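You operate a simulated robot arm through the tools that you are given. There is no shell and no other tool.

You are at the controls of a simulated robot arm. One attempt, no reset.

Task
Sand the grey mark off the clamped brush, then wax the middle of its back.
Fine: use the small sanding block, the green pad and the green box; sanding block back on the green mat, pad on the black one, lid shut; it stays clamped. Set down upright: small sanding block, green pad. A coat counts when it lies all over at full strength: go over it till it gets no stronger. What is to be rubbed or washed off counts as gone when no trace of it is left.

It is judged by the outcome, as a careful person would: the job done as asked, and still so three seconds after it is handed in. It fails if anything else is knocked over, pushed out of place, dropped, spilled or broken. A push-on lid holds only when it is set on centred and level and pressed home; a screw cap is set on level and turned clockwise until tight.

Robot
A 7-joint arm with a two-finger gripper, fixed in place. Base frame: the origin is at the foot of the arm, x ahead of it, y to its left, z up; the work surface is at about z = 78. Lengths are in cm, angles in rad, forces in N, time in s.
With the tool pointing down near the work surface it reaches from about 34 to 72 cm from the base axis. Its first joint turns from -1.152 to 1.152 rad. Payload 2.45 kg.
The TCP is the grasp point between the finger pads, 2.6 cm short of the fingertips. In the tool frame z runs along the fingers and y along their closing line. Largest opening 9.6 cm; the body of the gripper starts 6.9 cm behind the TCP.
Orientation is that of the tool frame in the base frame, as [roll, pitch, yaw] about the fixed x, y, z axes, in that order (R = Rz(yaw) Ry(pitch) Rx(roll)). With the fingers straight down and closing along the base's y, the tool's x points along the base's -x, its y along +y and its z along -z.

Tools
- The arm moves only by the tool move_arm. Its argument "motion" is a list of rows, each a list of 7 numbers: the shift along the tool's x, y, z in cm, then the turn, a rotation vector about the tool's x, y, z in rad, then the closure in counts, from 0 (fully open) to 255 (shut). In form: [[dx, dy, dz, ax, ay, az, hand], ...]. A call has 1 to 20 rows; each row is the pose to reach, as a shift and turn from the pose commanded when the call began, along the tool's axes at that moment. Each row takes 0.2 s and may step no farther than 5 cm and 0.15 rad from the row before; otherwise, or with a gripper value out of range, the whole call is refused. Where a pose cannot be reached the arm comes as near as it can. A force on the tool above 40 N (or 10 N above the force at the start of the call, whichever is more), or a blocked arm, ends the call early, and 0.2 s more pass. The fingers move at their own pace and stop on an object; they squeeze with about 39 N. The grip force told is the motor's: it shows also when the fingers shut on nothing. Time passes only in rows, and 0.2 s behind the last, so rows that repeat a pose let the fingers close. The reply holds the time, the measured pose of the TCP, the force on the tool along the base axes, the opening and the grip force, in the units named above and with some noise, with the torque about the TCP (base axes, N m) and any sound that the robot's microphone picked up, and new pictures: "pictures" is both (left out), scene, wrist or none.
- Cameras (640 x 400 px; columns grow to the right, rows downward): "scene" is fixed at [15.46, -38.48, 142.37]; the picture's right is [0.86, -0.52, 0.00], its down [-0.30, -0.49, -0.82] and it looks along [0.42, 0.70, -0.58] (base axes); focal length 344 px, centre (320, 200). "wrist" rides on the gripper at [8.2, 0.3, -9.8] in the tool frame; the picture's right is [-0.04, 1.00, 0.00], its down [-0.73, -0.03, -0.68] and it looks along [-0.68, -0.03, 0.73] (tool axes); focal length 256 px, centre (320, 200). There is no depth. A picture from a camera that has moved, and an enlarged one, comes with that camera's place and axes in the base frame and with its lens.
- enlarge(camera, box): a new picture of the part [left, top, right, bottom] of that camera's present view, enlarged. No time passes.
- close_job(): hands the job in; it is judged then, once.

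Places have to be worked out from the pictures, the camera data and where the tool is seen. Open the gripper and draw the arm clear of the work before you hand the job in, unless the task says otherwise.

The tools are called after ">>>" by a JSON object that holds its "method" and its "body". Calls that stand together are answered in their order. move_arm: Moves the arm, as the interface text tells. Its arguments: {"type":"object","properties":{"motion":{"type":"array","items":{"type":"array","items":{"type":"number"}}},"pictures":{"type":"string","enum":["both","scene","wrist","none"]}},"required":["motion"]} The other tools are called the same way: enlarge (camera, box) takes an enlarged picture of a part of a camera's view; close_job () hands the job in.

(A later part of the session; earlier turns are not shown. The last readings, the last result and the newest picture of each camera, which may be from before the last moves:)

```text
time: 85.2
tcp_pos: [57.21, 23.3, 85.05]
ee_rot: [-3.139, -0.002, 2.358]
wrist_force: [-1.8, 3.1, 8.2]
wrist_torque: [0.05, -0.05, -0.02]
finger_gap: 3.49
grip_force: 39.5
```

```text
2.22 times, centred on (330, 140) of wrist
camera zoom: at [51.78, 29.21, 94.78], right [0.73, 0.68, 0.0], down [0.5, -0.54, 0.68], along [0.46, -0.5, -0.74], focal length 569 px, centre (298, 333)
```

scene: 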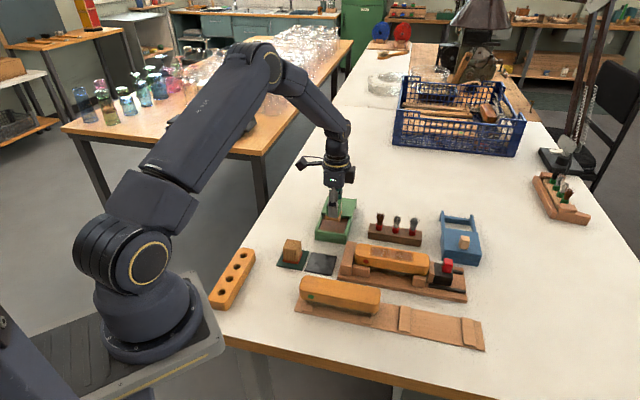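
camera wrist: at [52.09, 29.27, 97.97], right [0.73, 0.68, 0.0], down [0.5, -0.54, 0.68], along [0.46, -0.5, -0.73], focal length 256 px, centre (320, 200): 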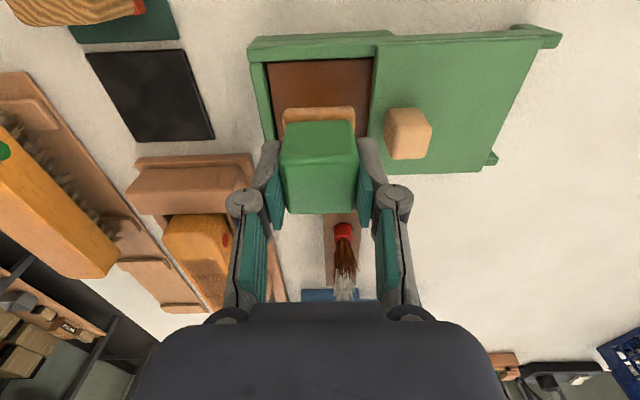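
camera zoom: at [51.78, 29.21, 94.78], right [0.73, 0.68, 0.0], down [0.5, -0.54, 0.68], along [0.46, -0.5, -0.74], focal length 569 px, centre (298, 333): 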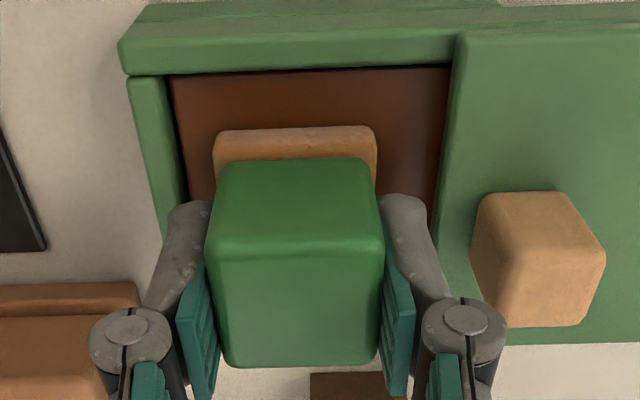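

The pad is loaded again. I'll carry it back over the middle of the brush.

>>> {"method": "move_arm", "body": {"motion": [[0, 0, -1.5, 0, 0, 0, 255], [0, 0, -6, 0, 0, 0, 255], [0, 0, -10.5, 0, 0, 0, 255], [0, -3.5, -11.8, 0, 0, 0, 255], [-2.5, -7, -11.8, 0, 0, 0, 255], [-6, -10, -11.8, 0, 0, 0, 255], [-10.5, -11.57, -11.8, 0, 0, 0, 255], [-15, -11.57, -11.8, 0, 0, 0, 255], [-16.1, -11.57, -9, 0, 0, 0, 255], [-16.1, -11.57, -5.5, 0, 0, 0, 255], [-16.1, -11.57, -4.6, 0, 0, 0, 255], [-16.1, -11.57, -4.6, 0, 0, 0, 255]]}}

>>> {"method": "enlarge", "body": {"camera": "wrist", "box": [220, 0, 420, 130]}}

```text
time: 87.8
tcp_pos: [60.82, 3.87, 89.4]
ee_rot: [-3.14, 0.001, 2.356]
wrist_force: [-0.5, -0.5, 0.5]
wrist_torque: [0.0, 0.0, 0.02]
finger_gap: 3.48
grip_force: 39.3
camera wrist: at [55.22, 9.83, 99.21], right [0.73, 0.68, 0.0], down [0.5, -0.54, 0.68], along [0.46, -0.5, -0.73], focal length 256 px, centre (320, 200)
```

scene: 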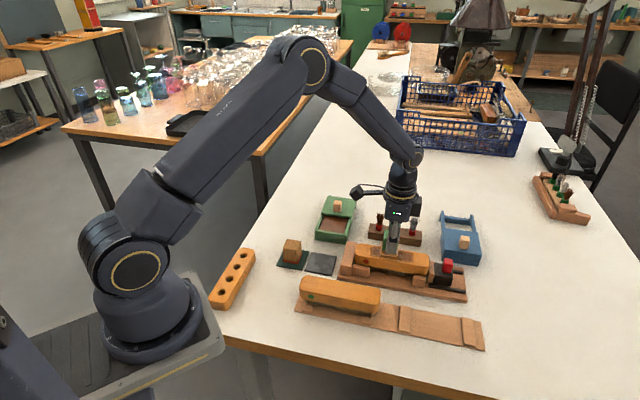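
wrist: 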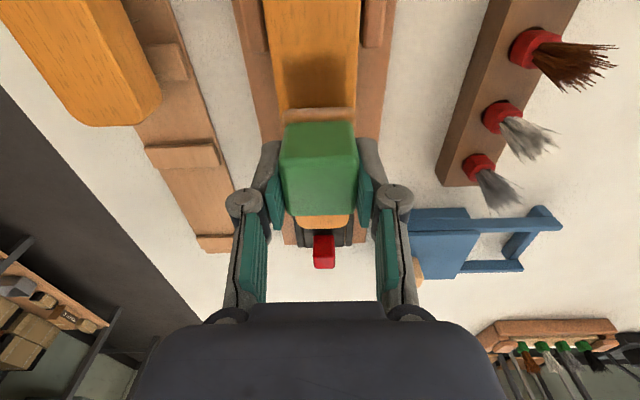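

```text
3.08 times, centred on (320, 65) of wrist
camera zoom: at [55.22, 9.83, 99.21], right [0.73, 0.68, 0.0], down [0.5, -0.54, 0.68], along [0.46, -0.5, -0.73], focal length 788 px, centre (320, 615)
```

zoom: 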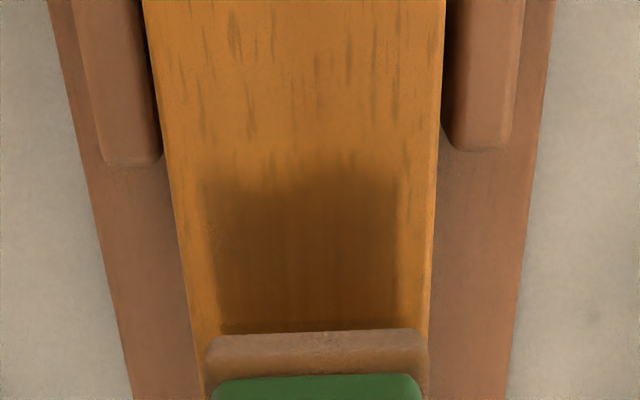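

The pad is back over the brush. I'll creep down to contact.

>>> {"method": "move_arm", "body": {"motion": [[0, 0, 0.4, 0, 0, 0, 255], [0, 0, 0.7, 0, 0, 0, 255], [0, 0, 0.8, 0, 0, 0, 255], [0, 0, 0.8, 0, 0, 0, 255]], "pictures": "none"}}

>>> {"method": "move_arm", "body": {"motion": [[0, 0, 0.06, 0, 0, 0, 255], [0, 0, 0.12, 0, 0, 0, 255], [0, 0, 0.12, 0, 0, 0, 255]], "pictures": "none"}}

```text
time: 88.8
tcp_pos: [60.82, 3.75, 88.7]
ee_rot: [-3.141, -0.001, 2.355]
wrist_force: [-0.4, -0.2, -0.3]
wrist_torque: [-0.02, 0.0, -0.06]
finger_gap: 3.49
grip_force: 39.2
```

```text
time: 89.6
tcp_pos: [60.89, 3.64, 88.82]
ee_rot: [3.141, 0.0, 2.355]
wrist_force: [0.3, 0.1, -0.2]
wrist_torque: [-0.02, 0.01, 0.02]
finger_gap: 3.49
grip_force: 39.3
```

>>> {"method": "move_arm", "body": {"motion": [[0, 0, 0.08, 0, 0, 0, 255], [0, 0, 0.15, 0, 0, 0, 255], [0, 0, 0.15, 0, 0, 0, 255]], "pictures": "none"}}

```text
time: 90.4
tcp_pos: [60.73, 3.57, 88.6]
ee_rot: [3.139, 0.003, 2.357]
wrist_force: [-0.6, 0.1, 11.1]
wrist_torque: [-0.07, 0.12, 0.01]
finger_gap: 3.48
grip_force: 39.1
```

Contact at 11 N. I'll stroke again with slightly longer travel, ±3.2 cm, and full sideways coverage.

>>> {"method": "move_arm", "body": {"motion": [[-0.9, 0, 0.02, 0, 0, 0, 255], [-1.8, 0, 0.02, 0, 0, 0, 255], [-2.6, 0, 0.02, 0, 0, 0, 255], [-3.2, 0.2, 0.02, 0, 0, 0, 255], [-2.4, 0.4, 0.02, 0, 0, 0, 255], [-1.4, 0.4, 0.02, 0, 0, 0, 255], [-0.4, 0.4, 0.02, 0, 0, 0, 255], [0.6, 0.4, 0.02, 0, 0, 0, 255], [1.6, 0.4, 0.02, 0, 0, 0, 255], [2.5, 0.4, 0.02, 0, 0, 0, 255], [3.1, 0.2, 0.02, 0, 0, 0, 255], [3.1, -0.2, 0.02, 0, 0, 0, 255], [2.4, -0.4, 0.02, 0, 0, 0, 255], [1.4, -0.4, 0.02, 0, 0, 0, 255], [0.4, -0.4, 0.02, 0, 0, 0, 255], [-0.6, -0.4, 0.02, 0, 0, 0, 255], [-1.6, -0.4, 0.02, 0, 0, 0, 255], [-2.6, -0.4, 0.02, 0, 0, 0, 255], [-3.2, -0.2, 0.02, 0, 0, 0, 255], [-2.3, 0, 0.02, 0, 0, 0, 255]], "pictures": "none"}}

>>> {"method": "move_arm", "body": {"motion": [[1.0, 0, 0.02, 0, 0, 0, 255], [2.0, 0, 0.02, 0, 0, 0, 255], [3.0, 0, 0.02, 0, 0, 0, 255], [4.0, 0, 0.02, 0, 0, 0, 255], [5.0, 0, 0.02, 0, 0, 0, 255], [5.4, 0.3, 0.02, 0, 0, 0, 255], [4.6, 0.4, 0.02, 0, 0, 0, 255], [3.6, 0.4, 0.02, 0, 0, 0, 255], [2.6, 0.4, 0.02, 0, 0, 0, 255], [1.6, 0.4, 0.02, 0, 0, 0, 255], [0.6, 0.4, 0.02, 0, 0, 0, 255], [-0.4, 0.4, 0.02, 0, 0, 0, 255], [-0.9, 0, 0.02, 0, 0, 0, 255], [-0.4, -0.4, 0.02, 0, 0, 0, 255], [0.6, -0.4, 0.02, 0, 0, 0, 255], [1.6, -0.4, 0.02, 0, 0, 0, 255], [2.6, -0.4, 0.02, 0, 0, 0, 255], [3.6, -0.4, 0.02, 0, 0, 0, 255], [4.6, -0.4, 0.02, 0, 0, 0, 255], [5.4, -0.2, 0.02, 0, 0, 0, 255]], "pictures": "none"}}

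>>> {"method": "enlarge", "body": {"camera": "scene", "box": [340, 225, 460, 300]}}

```text
time: 94.6
tcp_pos: [62.56, 1.64, 88.41]
ee_rot: [3.141, 0.006, 2.353]
wrist_force: [3.1, -6.6, 17.1]
wrist_torque: [-0.23, -0.09, 0.01]
finger_gap: 3.51
grip_force: 39.1
```

```text
time: 98.8
tcp_pos: [58.18, 5.69, 88.54]
ee_rot: [-3.141, 0.0, 2.357]
wrist_force: [1.5, -5.3, 11.9]
wrist_torque: [-0.31, -0.19, -0.04]
finger_gap: 3.49
grip_force: 38.7
```

```text
5.33 times, centred on (400, 262) of scene
camera zoom: at [15.44, -38.49, 142.37], right [0.86, -0.52, 0.0], down [-0.3, -0.49, -0.82], along [0.42, 0.7, -0.58], focal length 1832 px, centre (-107, -133)
```

zoom: 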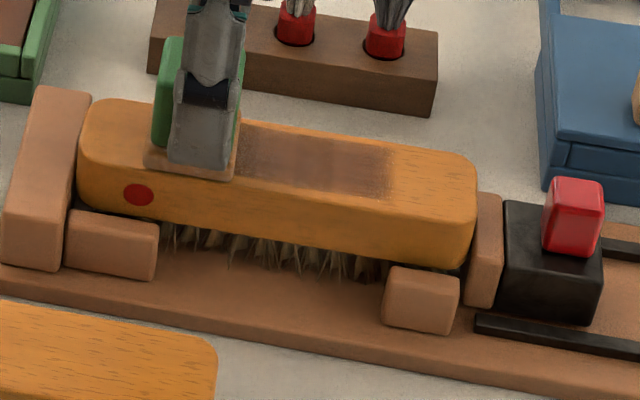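

The far end of the coat stayed at the same line even with longer strokes, so the coated zone is fixed and my strokes cover it. I'll stroke back across and lift to inspect.

>>> {"method": "move_arm", "body": {"motion": [[-1.0, 0.1, 0, 0, 0, 0, 255], [-2.0, 0.2, 0, 0, 0, 0, 255], [-3.0, 0.2, 0, 0, 0, 0, 255], [-4.0, 0.2, 0, 0, 0, 0, 255], [-5.0, 0.2, 0, 0, 0, 0, 255], [-6.0, 0.2, 0, 0, 0, 0, 255], [-6.0, 0.2, -1.5, 0, 0, 0, 255], [-7.0, 0.2, -5, 0, 0, 0, 255], [-8.1, 0.2, -9, 0, 0, 0, 255], [-8.1, 0.2, -9, 0, 0, 0, 255]]}}

>>> {"method": "enlarge", "body": {"camera": "scene", "box": [350, 230, 440, 290]}}

>>> {"method": "enlarge", "body": {"camera": "wrist", "box": [240, 0, 400, 120]}}

```text
time: 101.0
tcp_pos: [64.15, 0.03, 97.68]
ee_rot: [3.141, 0.0, 2.356]
wrist_force: [0.1, -0.3, 0.1]
wrist_torque: [-0.01, 0.01, 0.02]
finger_gap: 3.48
grip_force: 39.3
camera wrist: at [58.62, 6.11, 107.36], right [0.73, 0.68, 0.0], down [0.5, -0.54, 0.68], along [0.46, -0.5, -0.73], focal length 256 px, centre (320, 200)
```

scene: 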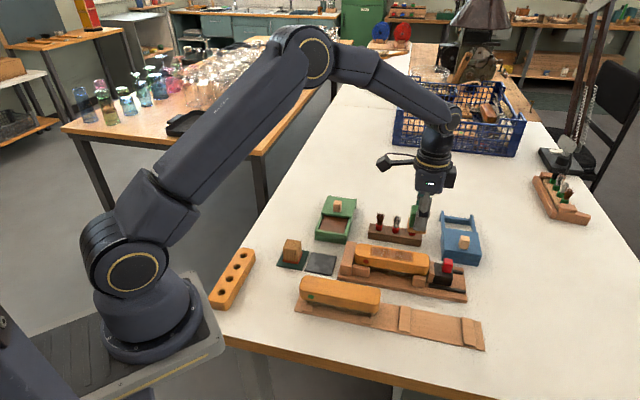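
wrist: 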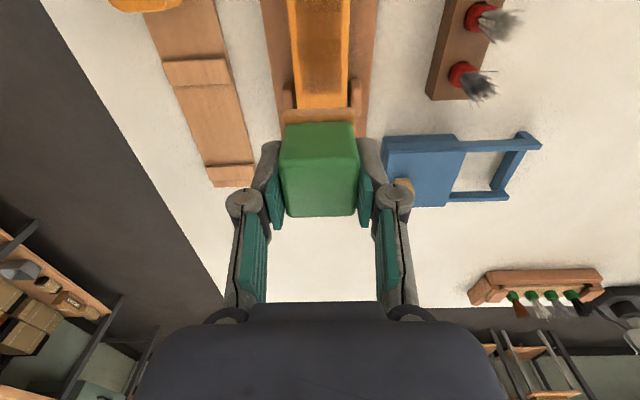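

```text
6.67 times, centred on (395, 260) of scene
camera zoom: at [15.46, -38.48, 142.37], right [0.86, -0.52, 0.0], down [-0.3, -0.49, -0.82], along [0.42, 0.7, -0.58], focal length 2290 px, centre (-180, -200)
```

zoom: 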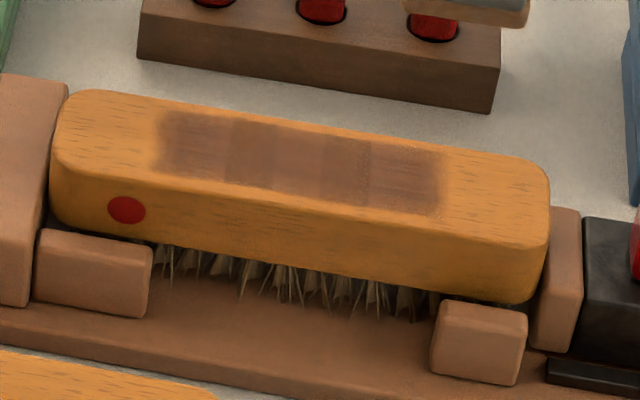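

```text
3.33 times, centred on (320, 60) of wrist
camera zoom: at [58.62, 6.11, 107.36], right [0.73, 0.68, 0.0], down [0.5, -0.54, 0.68], along [0.46, -0.5, -0.73], focal length 853 px, centre (320, 667)
```

zoom: 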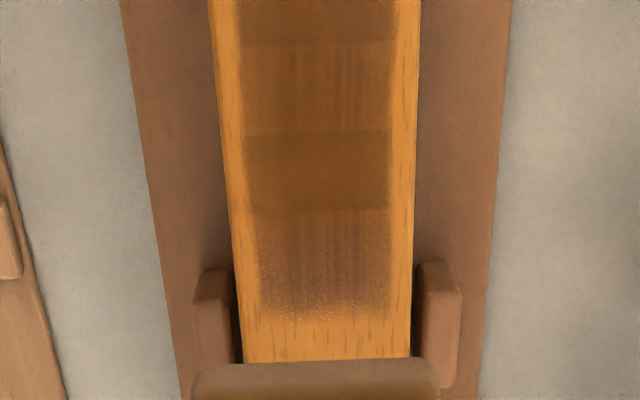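

The coat looks the same as before the reload and extra strokes, which suggests it is saturated. I'll zoom right in to check the faint banding.

>>> {"method": "enlarge", "body": {"camera": "scene", "box": [366, 240, 420, 272]}}

>>> {"method": "enlarge", "body": {"camera": "wrist", "box": [280, 0, 360, 90]}}

```text
11.85 times, centred on (393, 256) of scene
camera zoom: at [15.46, -38.48, 142.37], right [0.86, -0.52, 0.0], down [-0.3, -0.49, -0.82], along [0.42, 0.7, -0.58], focal length 4071 px, centre (-545, -464)
```

zoom: 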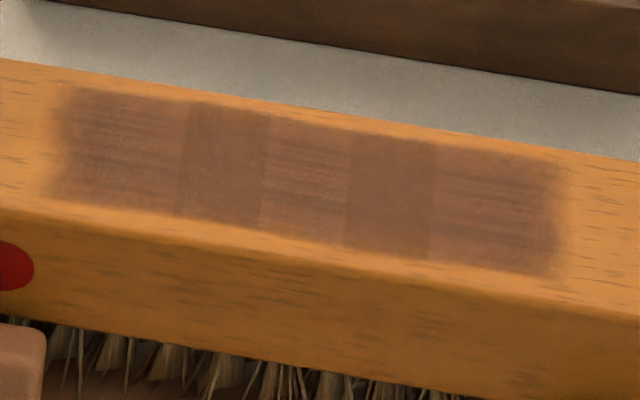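

```text
4.44 times, centred on (320, 45) of wrist
camera zoom: at [58.62, 6.11, 107.36], right [0.73, 0.68, 0.0], down [0.5, -0.54, 0.68], along [0.46, -0.5, -0.73], focal length 1138 px, centre (320, 889)
```

zoom: 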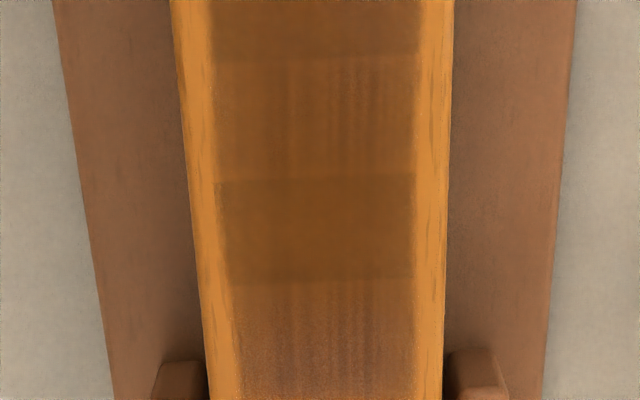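

The banding is symmetrical: three overlapping patches with darker overlaps, unchanged after reloading and many more passes. So the coat is at full strength all over. I'll carry the pad back to its black mat.

>>> {"method": "move_arm", "body": {"motion": [[4.8, -0.2, 0, 0, 0, 0, 255], [9.6, -0.4, 0, 0, 0, 0, 255], [14.4, -0.7, 0, 0, 0, 0, 255], [19, -0.93, 0, 0, 0, 0, 255], [21.6, -0.93, 0.5, 0, 0, 0, 255], [21.6, -0.93, 4.5, 0, 0, 0, 255], [21.6, -0.93, 8.5, 0, 0, 0, 255], [21.6, -0.93, 11.5, 0, 0, 0, 255], [21.6, -0.93, 11.5, 0, 0, 0, 255]]}}

>>> {"method": "enlarge", "body": {"camera": "wrist", "box": [200, 50, 460, 230]}}

>>> {"method": "enlarge", "body": {"camera": "scene", "box": [270, 210, 370, 285]}}

```text
time: 103.0
tcp_pos: [48.55, 14.6, 85.85]
ee_rot: [3.141, 0.002, 2.357]
wrist_force: [0.1, 0.2, 0.0]
wrist_torque: [-0.02, -0.03, 0.0]
finger_gap: 3.49
grip_force: 39.3
camera wrist: at [43.01, 20.56, 95.68], right [0.73, 0.68, 0.0], down [0.5, -0.54, 0.68], along [0.46, -0.5, -0.73], focal length 256 px, centre (320, 200)
```

scene: 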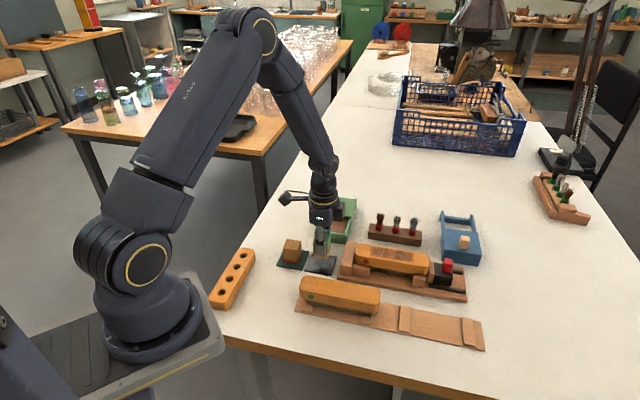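
wrist: 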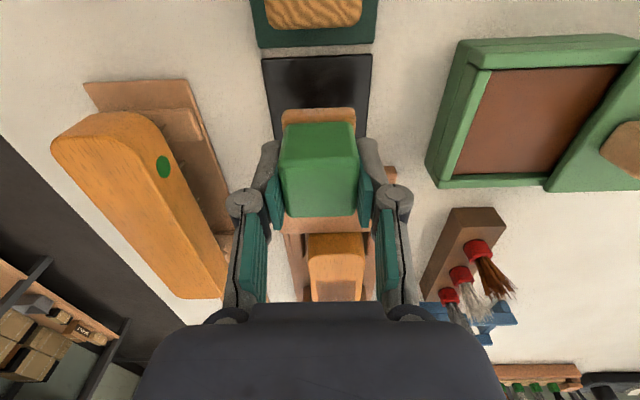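

```text
2.22 times, centred on (330, 140) of wrist
camera zoom: at [43.01, 20.56, 95.68], right [0.73, 0.68, 0.0], down [0.5, -0.54, 0.68], along [0.46, -0.5, -0.73], focal length 569 px, centre (298, 333)
```

zoom: 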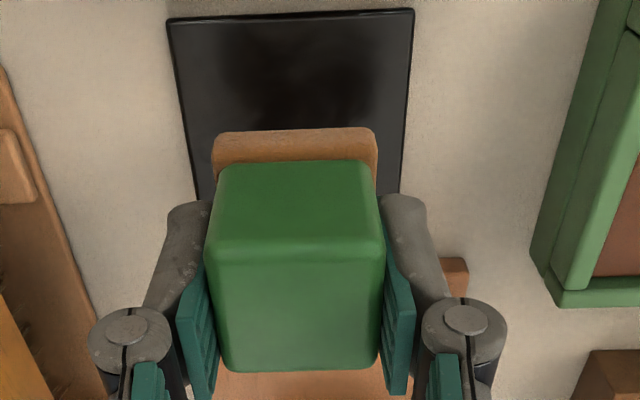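

```text
5.33 times, centred on (320, 248) of scene
camera zoom: at [15.46, -38.47, 142.37], right [0.86, -0.52, 0.0], down [-0.3, -0.49, -0.82], along [0.42, 0.7, -0.58], focal length 1832 px, centre (320, -53)
```

zoom: 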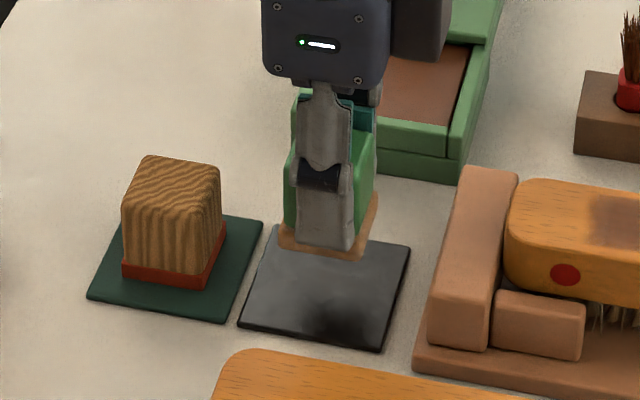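

The pad is lined up over the black mat. I'll lower it to the original height, then creep, since it slipped up about 0.3 cm in the grip.

>>> {"method": "move_arm", "body": {"motion": [[0, 0, 1.5, 0, 0, 0, 255], [0, 0, 2.6, 0, 0, 0, 255], [0, 0, 3.2, 0, 0, 0, 255], [0, 0, 3.3, 0, 0, 0, 255], [0, 0, 3.3, 0, 0, 0, 255]], "pictures": "none"}}

>>> {"method": "move_arm", "body": {"motion": [[0, 0, 0.07, 0, 0, 0, 255], [0, 0, 0.14, 0, 0, 0, 255], [0, 0, 0.14, 0, 0, 0, 255]], "pictures": "none"}}

```text
time: 104.2
tcp_pos: [48.3, 14.75, 82.67]
ee_rot: [3.141, -0.001, 2.356]
wrist_force: [-0.4, 0.2, -1.0]
wrist_torque: [0.0, 0.03, 0.04]
finger_gap: 3.44
grip_force: 38.8
```

```text
time: 105.0
tcp_pos: [48.22, 14.63, 82.58]
ee_rot: [3.14, 0.0, 2.355]
wrist_force: [0.5, -0.5, -0.6]
wrist_torque: [0.05, -0.02, 0.0]
finger_gap: 3.49
grip_force: 38.8
```

Still no contact, so I'll creep further.

>>> {"method": "move_arm", "body": {"motion": [[0, 0, 0.06, 0, 0, 0, 255], [0, 0, 0.12, 0, 0, 0, 255], [0, 0, 0.12, 0, 0, 0, 255]], "pictures": "none"}}

```text
time: 105.8
tcp_pos: [48.08, 14.78, 82.4]
ee_rot: [-3.142, 0.001, 2.356]
wrist_force: [0.3, -0.3, -1.4]
wrist_torque: [0.02, 0.0, -0.01]
finger_gap: 3.49
grip_force: 39.0
```

>>> {"method": "move_arm", "body": {"motion": [[0, 0, 0.06, 0, 0, 0, 255], [0, 0, 0.12, 0, 0, 0, 255], [0, 0, 0.12, 0, 0, 0, 255]], "pictures": "scene"}}

>>> {"method": "enlarge", "body": {"camera": "scene", "box": [280, 220, 360, 280]}}

```text
time: 106.6
tcp_pos: [48.22, 14.84, 82.3]
ee_rot: [3.14, -0.001, 2.357]
wrist_force: [-0.1, 0.6, 5.7]
wrist_torque: [-0.05, -0.08, 0.01]
finger_gap: 3.5
grip_force: 38.9
```

scene: 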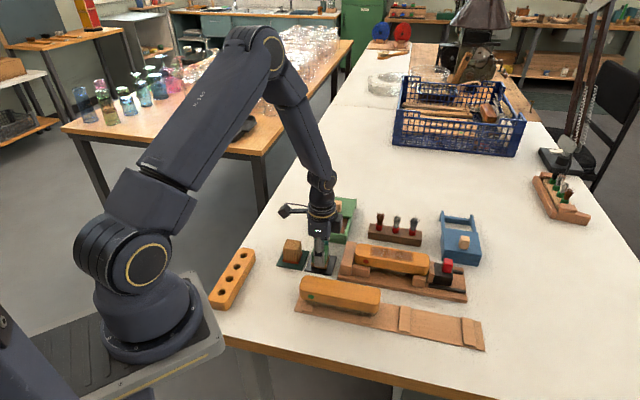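

```text
6.67 times, centred on (320, 250) of scene
camera zoom: at [15.45, -38.48, 142.38], right [0.86, -0.52, 0.0], down [-0.3, -0.49, -0.82], along [0.42, 0.7, -0.58], focal length 2290 px, centre (320, -133)
```

zoom: 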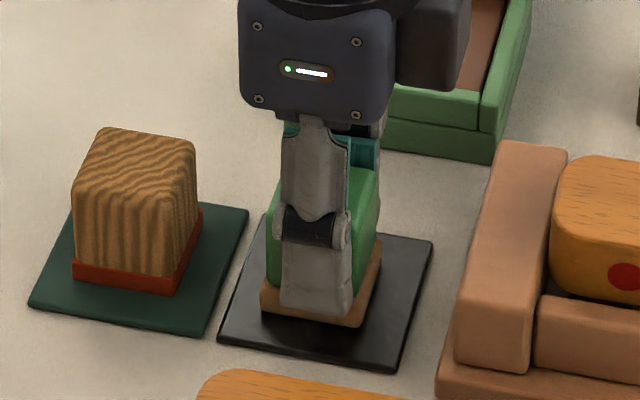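

Light contact of 5.7 N, so the pad is on the mat. I'll release it and rise.

>>> {"method": "move_arm", "body": {"motion": [[0, 0, -0.03, 0, 0, 0, 230], [0, 0, -0.03, 0, 0, 0, 180], [0, 0, -0.03, 0, 0, 0, 120], [0, 0, -0.03, 0, 0, 0, 90], [0, 0, -0.03, 0, 0, 0, 90], [0, 0, -2, 0, 0, 0, 90], [0, 0, -6, 0, 0, 0, 90], [0, 0, -10.5, 0, 0, 0, 60], [0, 0, -15, 0, 0, 0, 30], [0, 0, -15, 0, 0, 0, 0]]}}

>>> {"method": "enlarge", "body": {"camera": "scene", "box": [270, 180, 370, 280]}}

>>> {"method": "enlarge", "body": {"camera": "wrist", "box": [220, 0, 460, 180]}}

```text
time: 108.8
tcp_pos: [48.34, 14.66, 97.42]
ee_rot: [3.141, 0.001, 2.356]
wrist_force: [-0.1, 0.2, -0.6]
wrist_torque: [0.03, 0.0, -0.01]
finger_gap: 9.6
grip_force: 0.1
camera wrist: at [42.81, 20.7, 107.17], right [0.73, 0.68, 0.0], down [0.5, -0.54, 0.68], along [0.46, -0.5, -0.73], focal length 256 px, centre (320, 200)
```

scene: 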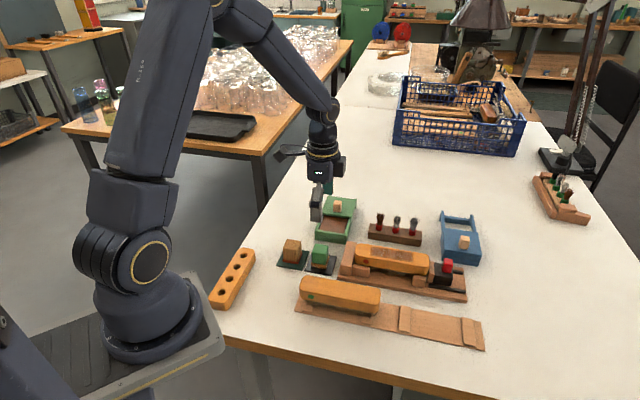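
wrist: 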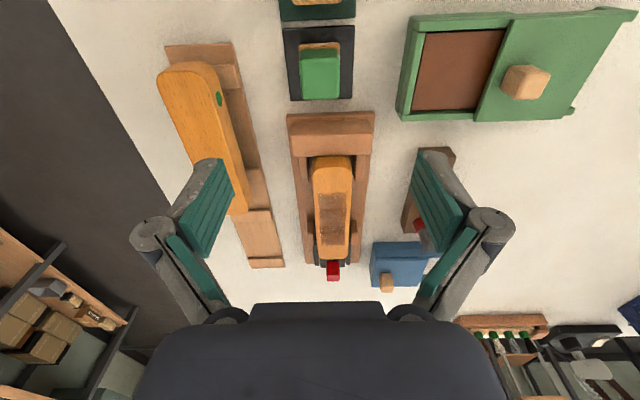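

```text
4.00 times, centred on (320, 230) of scene
camera zoom: at [15.46, -38.48, 142.37], right [0.86, -0.52, 0.0], down [-0.3, -0.49, -0.82], along [0.42, 0.7, -0.58], focal length 1374 px, centre (320, 80)
```

zoom: 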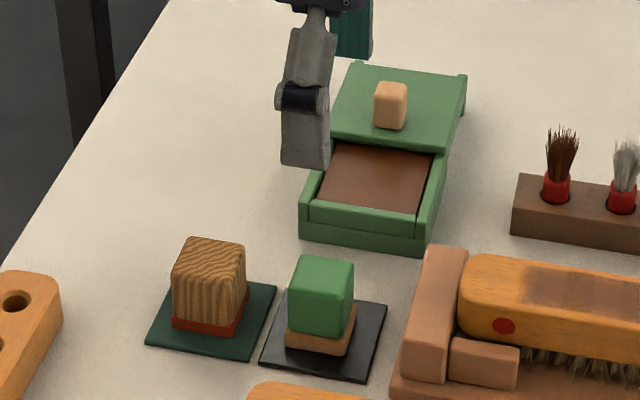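

```text
2.22 times, centred on (340, 90) of wrist
camera zoom: at [42.81, 20.7, 107.17], right [0.73, 0.68, 0.0], down [0.5, -0.54, 0.68], along [0.46, -0.5, -0.73], focal length 569 px, centre (276, 444)
```

zoom: 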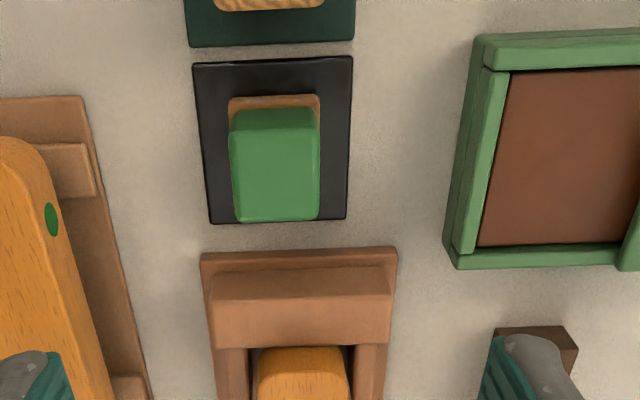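

The pad stands upright on the black mat. I'll check the coat once more from this angle before closing the lid.

>>> {"method": "enlarge", "body": {"camera": "wrist", "box": [280, 140, 390, 290]}}

>>> {"method": "enlarge", "body": {"camera": "scene", "box": [366, 240, 420, 272]}}

```text
2.67 times, centred on (335, 215) of wrist
camera zoom: at [42.81, 20.7, 107.17], right [0.73, 0.68, 0.0], down [0.5, -0.54, 0.68], along [0.46, -0.5, -0.73], focal length 683 px, centre (280, 160)
```

zoom: 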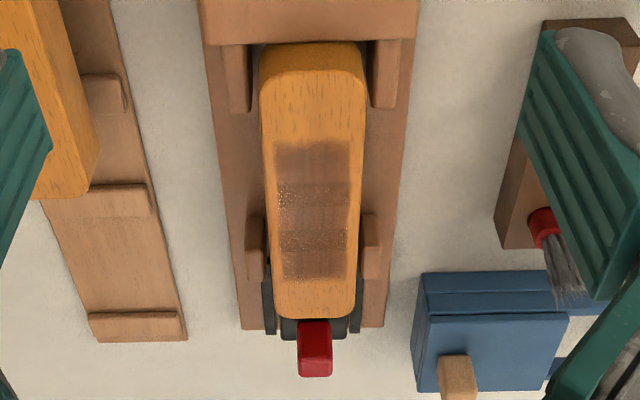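

```text
11.85 times, centred on (393, 256) of scene
camera zoom: at [15.46, -38.48, 142.37], right [0.86, -0.52, 0.0], down [-0.3, -0.49, -0.82], along [0.42, 0.7, -0.58], focal length 4071 px, centre (-545, -464)
```

zoom: 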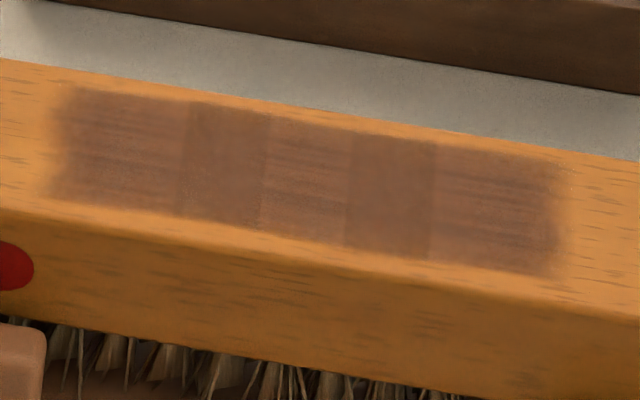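

The coat is unchanged and well defined. Next I'll close the lid, starting by moving above the knob, now near p=24.2, q=62.3.

>>> {"method": "move_arm", "body": {"motion": [[-0.1, 4.5, 0, 0, 0, 0, 40], [-0.3, 9, 0, 0, 0, 0, 110], [-0.4, 13.5, 0, 0, 0, 0, 110], [-0.5, 17.7, 1, 0, 0, 0, 110], [-0.5, 17.7, 5, 0, 0, 0, 110], [-0.5, 17.7, 6.5, 0, 0, 0, 110], [-0.5, 17.7, 6.5, 0, 0, 0, 110]]}}

>>> {"method": "enlarge", "body": {"camera": "wrist", "box": [200, 50, 440, 230]}}

>>> {"method": "enlarge", "body": {"camera": "scene", "box": [300, 180, 380, 250]}}

```text
time: 110.4
tcp_pos: [61.2, 26.81, 90.79]
ee_rot: [-3.141, 0.0, 2.355]
wrist_force: [-0.4, 0.5, 0.3]
wrist_torque: [0.02, 0.02, 0.01]
finger_gap: 5.44
grip_force: 0.1
camera wrist: at [55.69, 32.83, 100.49], right [0.73, 0.68, 0.0], down [0.5, -0.54, 0.68], along [0.46, -0.5, -0.73], focal length 256 px, centre (320, 200)
```

scene: 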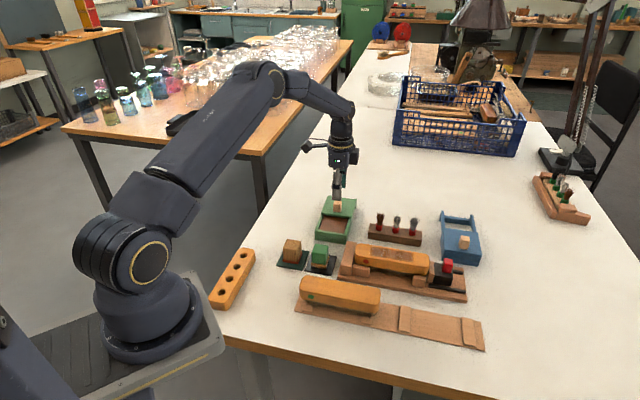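
wrist: 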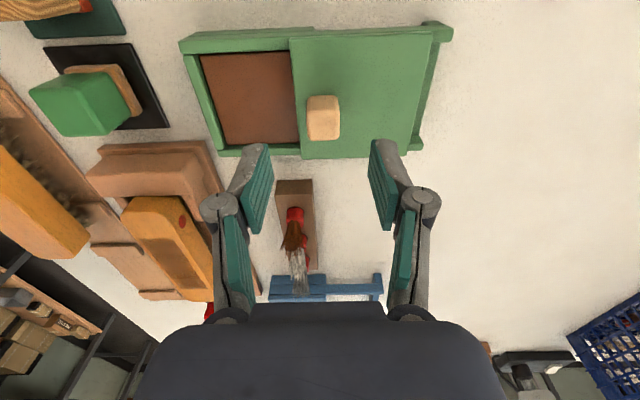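

```text
2.22 times, centred on (320, 140) of wrist
camera zoom: at [55.69, 32.83, 100.49], right [0.73, 0.68, 0.0], down [0.5, -0.54, 0.68], along [0.46, -0.5, -0.73], focal length 569 px, centre (320, 333)
```

zoom: 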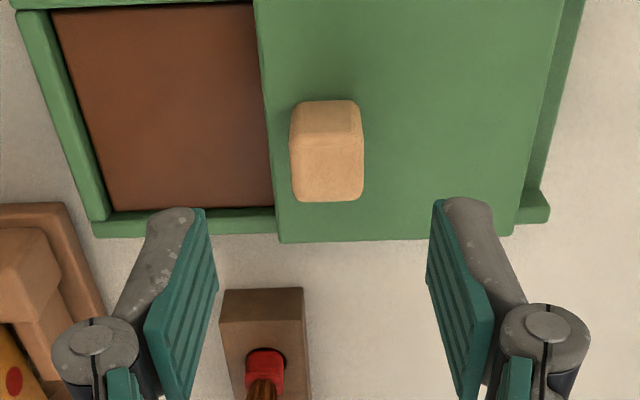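

```text
5.71 times, centred on (340, 215) of scene
camera zoom: at [15.46, -38.47, 142.37], right [0.86, -0.52, 0.0], down [-0.3, -0.49, -0.82], along [0.42, 0.7, -0.58], focal length 1963 px, centre (206, 114)
```

zoom: 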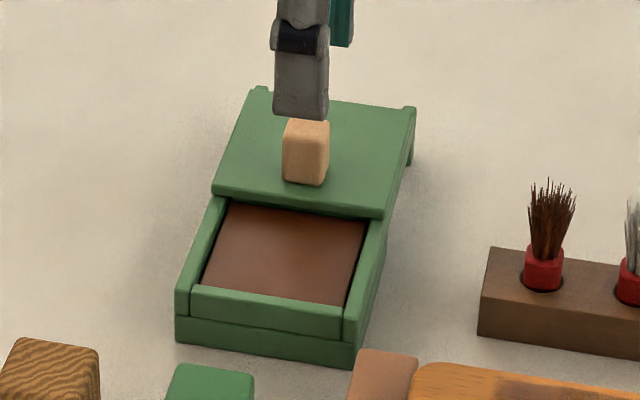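

The knob is 0.16 cm to q+. I'll shift, descend around it and close.

>>> {"method": "move_arm", "body": {"motion": [[0, 0.16, 2, 0, 0, 0, 110], [0, 0.16, 4, 0, 0, 0, 110], [0, 0.16, 5.3, 0, 0, 0, 110], [0, 0.16, 5.3, 0, 0, 0, 110]], "pictures": "wrist"}}

>>> {"method": "enlarge", "body": {"camera": "wrist", "box": [220, 80, 420, 240]}}

```text
time: 111.4
tcp_pos: [61.32, 27.05, 85.65]
ee_rot: [-3.141, -0.001, 2.357]
wrist_force: [0.2, 0.2, -0.7]
wrist_torque: [-0.03, -0.01, -0.02]
finger_gap: 5.46
grip_force: 0.0
camera wrist: at [55.87, 33.01, 95.31], right [0.73, 0.68, 0.0], down [0.5, -0.54, 0.68], along [0.46, -0.5, -0.73], focal length 256 px, centre (320, 200)
```

wrist: 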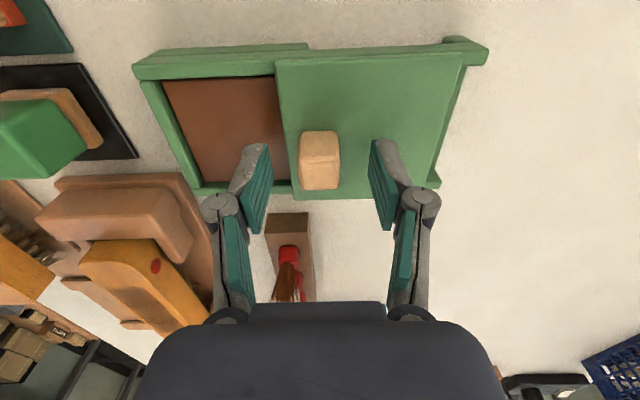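

```text
2.50 times, centred on (320, 160) of wrist
camera zoom: at [55.87, 33.01, 95.31], right [0.73, 0.68, 0.0], down [0.5, -0.54, 0.68], along [0.46, -0.5, -0.73], focal length 640 px, centre (320, 300)
```

zoom: 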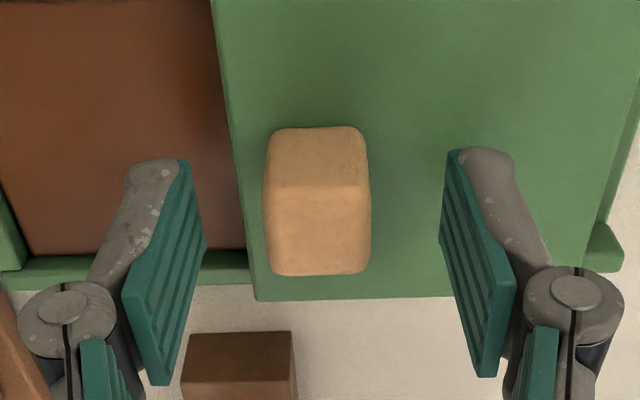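

The knob is centred within 0.07 cm. I'll close on it.

>>> {"method": "move_arm", "body": {"motion": [[0, -0.07, 0.1, 0, 0, 0, 150], [0, -0.07, 0.1, 0, 0, 0, 200], [0, -0.07, 0.1, 0, 0, 0, 255], [0, -0.07, 0.1, 0, 0, 0, 255], [0, -0.07, 0.1, 0, 0, 0, 255]], "pictures": "none"}}

>>> {"method": "move_arm", "body": {"motion": [[0, -0.3, 0, 0, 0, 0, 255], [0, -0.7, 0, 0, 0, 0, 255], [0, -1.1, 0, 0, 0, 0, 255], [0, -1.5, 0, 0, 0, 0, 255], [0, -1.5, 0, 0, 0, 0, 255]], "pictures": "scene"}}

>>> {"method": "enlarge", "body": {"camera": "scene", "box": [300, 180, 380, 250]}}

```text
time: 112.6
tcp_pos: [61.18, 26.96, 85.43]
ee_rot: [3.14, 0.001, 2.357]
wrist_force: [0.8, -0.2, 0.3]
wrist_torque: [0.01, -0.01, -0.01]
finger_gap: 2.11
grip_force: 45.1
```

```text
time: 113.8
tcp_pos: [60.09, 25.81, 85.58]
ee_rot: [3.142, 0.004, 2.356]
wrist_force: [6.3, -5.2, 2.0]
wrist_torque: [0.25, 0.2, -0.06]
finger_gap: 2.12
grip_force: 44.8
```

scene: 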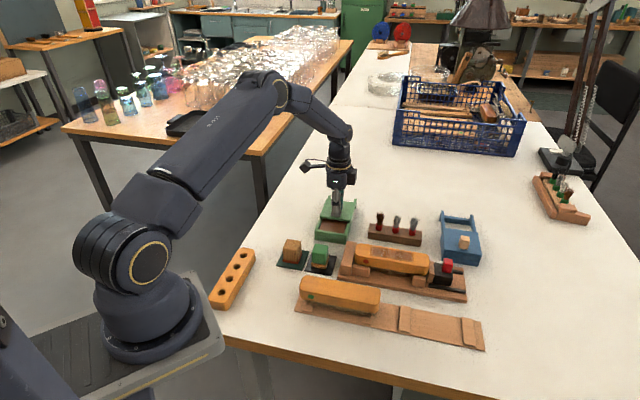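

```text
5.71 times, centred on (340, 215) of scene
camera zoom: at [15.47, -38.49, 142.37], right [0.86, -0.52, 0.0], down [-0.3, -0.49, -0.82], along [0.42, 0.7, -0.58], focal length 1963 px, centre (206, 114)
```

zoom: 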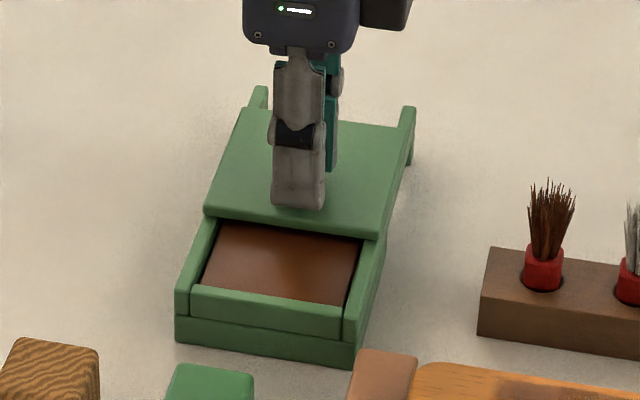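

The lid is sliding shut. A small side force of about 8 N toward +p calls for a trim, then I'll keep sliding.

>>> {"method": "move_arm", "body": {"motion": [[-0.05, -0.3, 0, 0, 0, 0, 255], [-0.06, -0.8, 0, 0, 0, 0, 255], [-0.06, -1.3, 0, 0, 0, 0, 255], [-0.06, -1.8, 0, 0, 0, 0, 255], [-0.06, -2.3, 0, 0, 0, 0, 255], [-0.06, -2.8, 0, 0, 0, 0, 255], [-0.06, -2.8, 0, 0, 0, 0, 255]], "pictures": "scene"}}

>>> {"method": "enlarge", "body": {"camera": "scene", "box": [300, 180, 380, 250]}}

```text
time: 115.4
tcp_pos: [58.21, 23.81, 85.54]
ee_rot: [3.141, -0.001, 2.357]
wrist_force: [3.0, -3.3, 3.3]
wrist_torque: [-0.14, -0.25, 0.03]
finger_gap: 2.11
grip_force: 45.1
```

scene: 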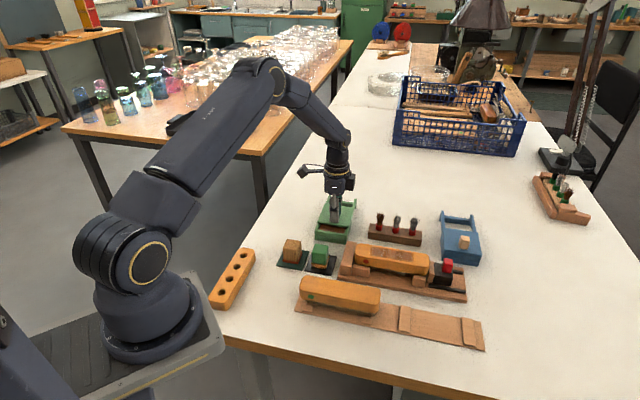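

```text
5.71 times, centred on (340, 215) of scene
camera zoom: at [15.46, -38.48, 142.37], right [0.86, -0.52, 0.0], down [-0.3, -0.49, -0.82], along [0.42, 0.7, -0.58], focal length 1963 px, centre (206, 114)
```

zoom: 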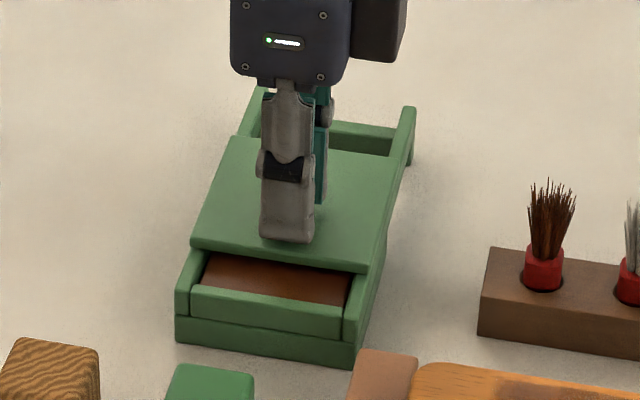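

About 3 cm remains. I'll slide most of it and then ease onto the stop.

>>> {"method": "move_arm", "body": {"motion": [[-0.02, -0.5, 0, 0, 0, 0, 255], [-0.02, -1.0, 0, 0, 0, 0, 255], [-0.02, -1.5, 0, 0, 0, 0, 255], [-0.02, -2.0, 0, 0, 0, 0, 255], [-0.02, -2.5, 0, 0, 0, 0, 255], [-0.02, -2.8, 0, 0, 0, 0, 255], [-0.02, -3.0, 0, 0, 0, 0, 255], [-0.02, -3.0, 0, 0, 0, 0, 255]], "pictures": "both"}}

>>> {"method": "enlarge", "body": {"camera": "scene", "box": [300, 190, 370, 250]}}

>>> {"method": "enlarge", "body": {"camera": "wrist", "box": [240, 20, 480, 220]}}

```text
time: 117.2
tcp_pos: [56.09, 21.85, 85.48]
ee_rot: [3.137, 0.003, 2.355]
wrist_force: [-0.4, 1.4, 30.7]
wrist_torque: [0.34, 0.33, -0.07]
finger_gap: 2.15
grip_force: 45.1
camera wrist: at [50.62, 27.79, 95.22], right [0.73, 0.68, 0.0], down [0.5, -0.54, 0.68], along [0.46, -0.5, -0.73], focal length 256 px, centre (320, 200)
```

scene: 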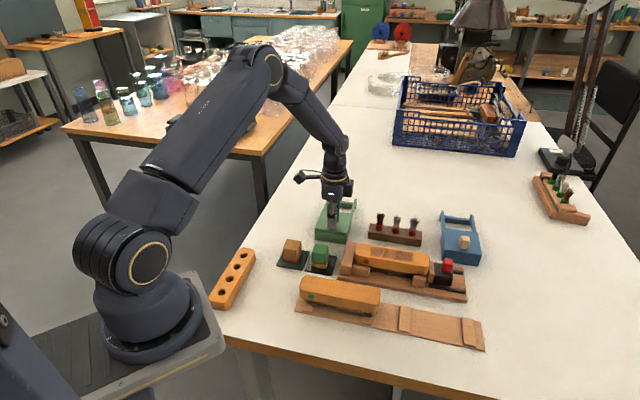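
wrist: 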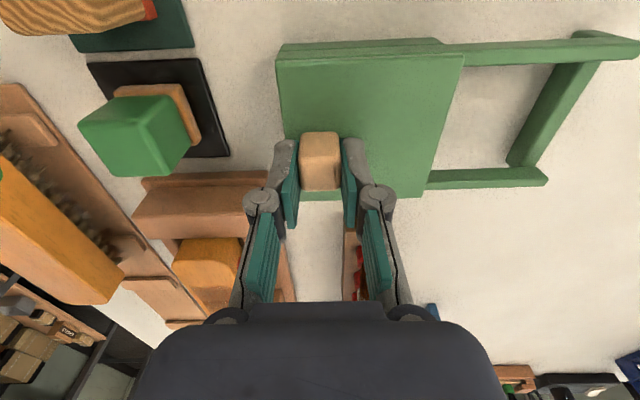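

```text
6.67 times, centred on (335, 220) of scene
camera zoom: at [15.4, -38.5, 142.37], right [0.86, -0.52, 0.0], down [-0.3, -0.49, -0.82], along [0.42, 0.7, -0.58], focal length 2290 px, centre (220, 67)
```

zoom: 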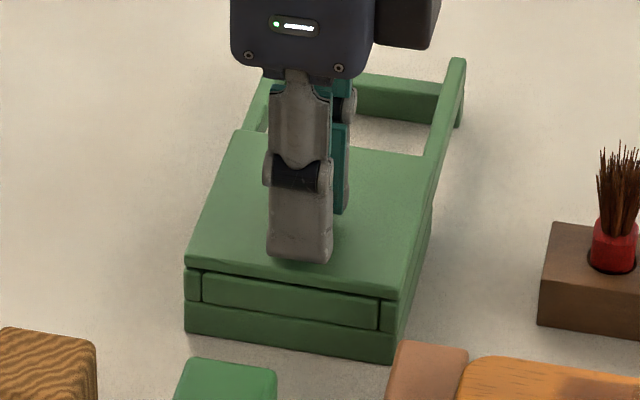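

```text
2.00 times, centred on (360, 120) of wrist
camera zoom: at [50.62, 27.79, 95.22], right [0.73, 0.68, 0.0], down [0.5, -0.54, 0.68], along [0.46, -0.5, -0.73], focal length 512 px, centre (240, 360)
```

zoom: 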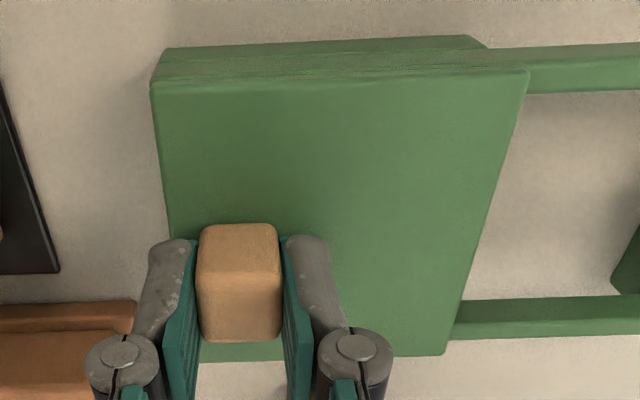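

The lid looks shut, but I'm pressing down at 31 N. I'll raise a little and push a bit further in −q to confirm the stop.

>>> {"method": "move_arm", "body": {"motion": [[0, 0, -0.12, 0, 0, 0, 255], [0, -0.08, -0.14, 0, 0, 0, 255], [0, -0.16, -0.14, 0, 0, 0, 255], [0, -0.16, -0.14, 0, 0, 0, 255]], "pictures": "none"}}

>>> {"method": "enlarge", "body": {"camera": "scene", "box": [300, 190, 370, 250]}}

```text
time: 118.2
tcp_pos: [56.06, 21.75, 85.49]
ee_rot: [3.141, 0.0, 2.355]
wrist_force: [13.3, 7.1, -10.1]
wrist_torque: [-0.21, -0.82, -0.01]
finger_gap: 2.15
grip_force: 45.3
```

```text
6.67 times, centred on (335, 220) of scene
camera zoom: at [15.51, -38.45, 142.38], right [0.86, -0.52, 0.0], down [-0.3, -0.49, -0.82], along [0.42, 0.7, -0.58], focal length 2290 px, centre (220, 67)
```

zoom: 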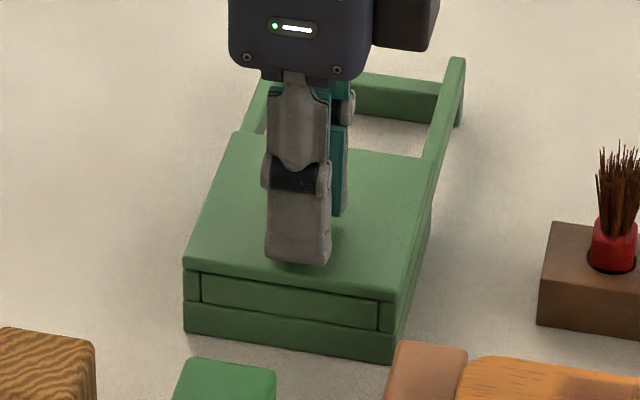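

A 14 N resisting force in +q with the knob back at q=55.0, its original place, means the lid is fully shut. I'll relax and open the fingers.

>>> {"method": "move_arm", "body": {"motion": [[0, 0.05, 0.05, 0, 0, 0, 255], [0, 0.05, 0.05, 0, 0, 0, 200], [0, 0.05, 0.05, 0, 0, 0, 140], [0, 0.05, 0.05, 0, 0, 0, 110], [0, 0.05, 0.05, 0, 0, 0, 110], [0, 0.05, -1.5, 0, 0, 0, 110], [0, 0.05, -5.5, 0, 0, 0, 110], [0, 0.05, -10, 0, 0, 0, 60], [0, 0.05, -14, 0, 0, 0, 0], [0, 0.05, -14, 0, 0, 0, 0]]}}

>>> {"method": "enlarge", "body": {"camera": "scene", "box": [270, 180, 370, 280]}}

>>> {"method": "enlarge", "body": {"camera": "wrist", "box": [140, 0, 500, 200]}}

```text
time: 120.4
tcp_pos: [55.71, 21.53, 99.56]
ee_rot: [-3.14, -0.001, 2.356]
wrist_force: [-0.7, -0.2, -0.2]
wrist_torque: [-0.01, -0.05, 0.04]
finger_gap: 9.64
grip_force: 0.0
camera wrist: at [50.22, 27.52, 109.34], right [0.73, 0.68, 0.0], down [0.5, -0.54, 0.68], along [0.46, -0.5, -0.73], focal length 256 px, centre (320, 200)
```

scene: 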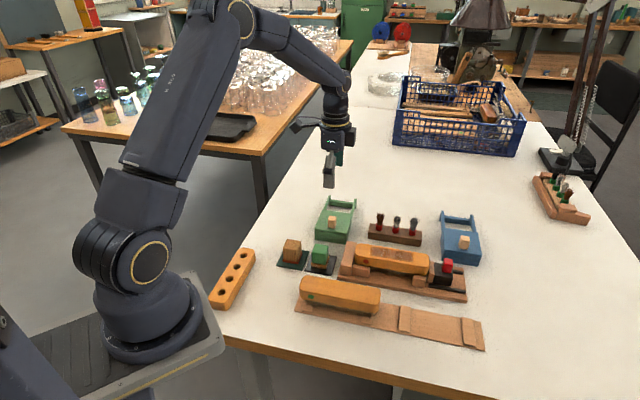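
wrist: 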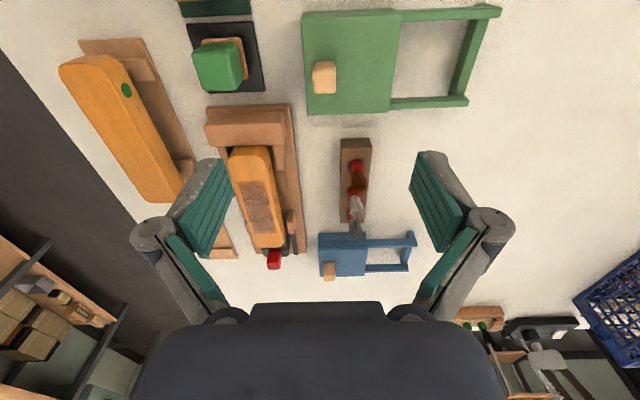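

```text
4.00 times, centred on (320, 230) of scene
camera zoom: at [15.46, -38.48, 142.37], right [0.86, -0.52, 0.0], down [-0.3, -0.49, -0.82], along [0.42, 0.7, -0.58], focal length 1374 px, centre (320, 80)
```

zoom: 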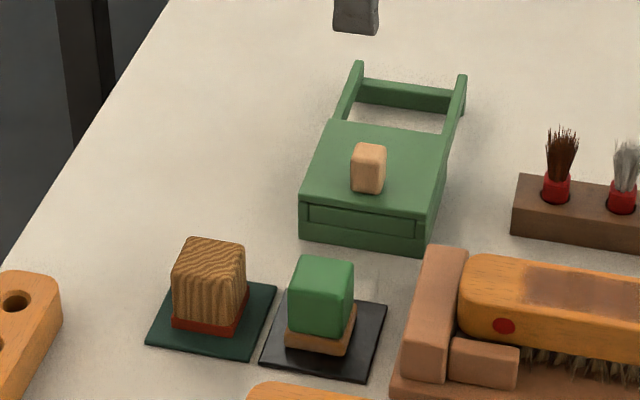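

```text
1.78 times, centred on (320, 100) of wrist
camera zoom: at [50.22, 27.52, 109.34], right [0.73, 0.68, 0.0], down [0.5, -0.54, 0.68], along [0.46, -0.5, -0.73], focal length 455 px, centre (320, 378)
```

zoom: 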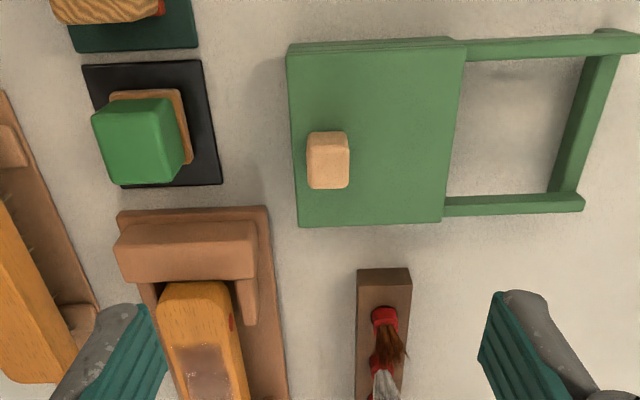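

The lid is shut, and both tools stand upright on their mats. I'll take a last detailed look at the coat and the clamp from this angle.

>>> {"method": "enlarge", "body": {"camera": "wrist", "box": [200, 130, 310, 280]}}

>>> {"method": "enlarge", "body": {"camera": "scene", "box": [330, 230, 480, 310]}}

```text
2.67 times, centred on (255, 205) of wrist
camera zoom: at [50.22, 27.52, 109.34], right [0.73, 0.68, 0.0], down [0.5, -0.54, 0.68], along [0.46, -0.5, -0.73], focal length 683 px, centre (493, 187)
```

zoom: 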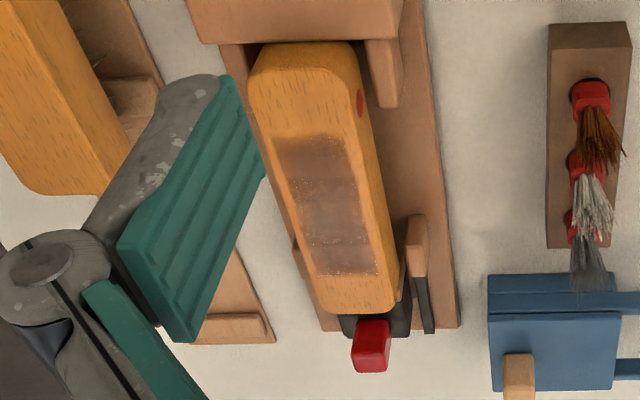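

```text
4.27 times, centred on (405, 270) of scene
camera zoom: at [15.46, -38.48, 142.37], right [0.86, -0.52, 0.0], down [-0.3, -0.49, -0.82], along [0.42, 0.7, -0.58], focal length 1466 px, centre (-43, -99)
```

zoom: 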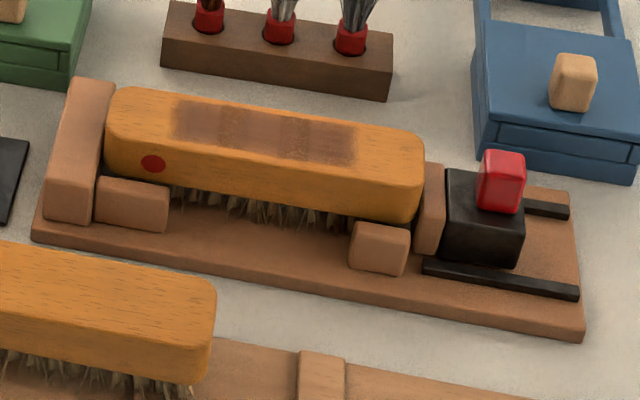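

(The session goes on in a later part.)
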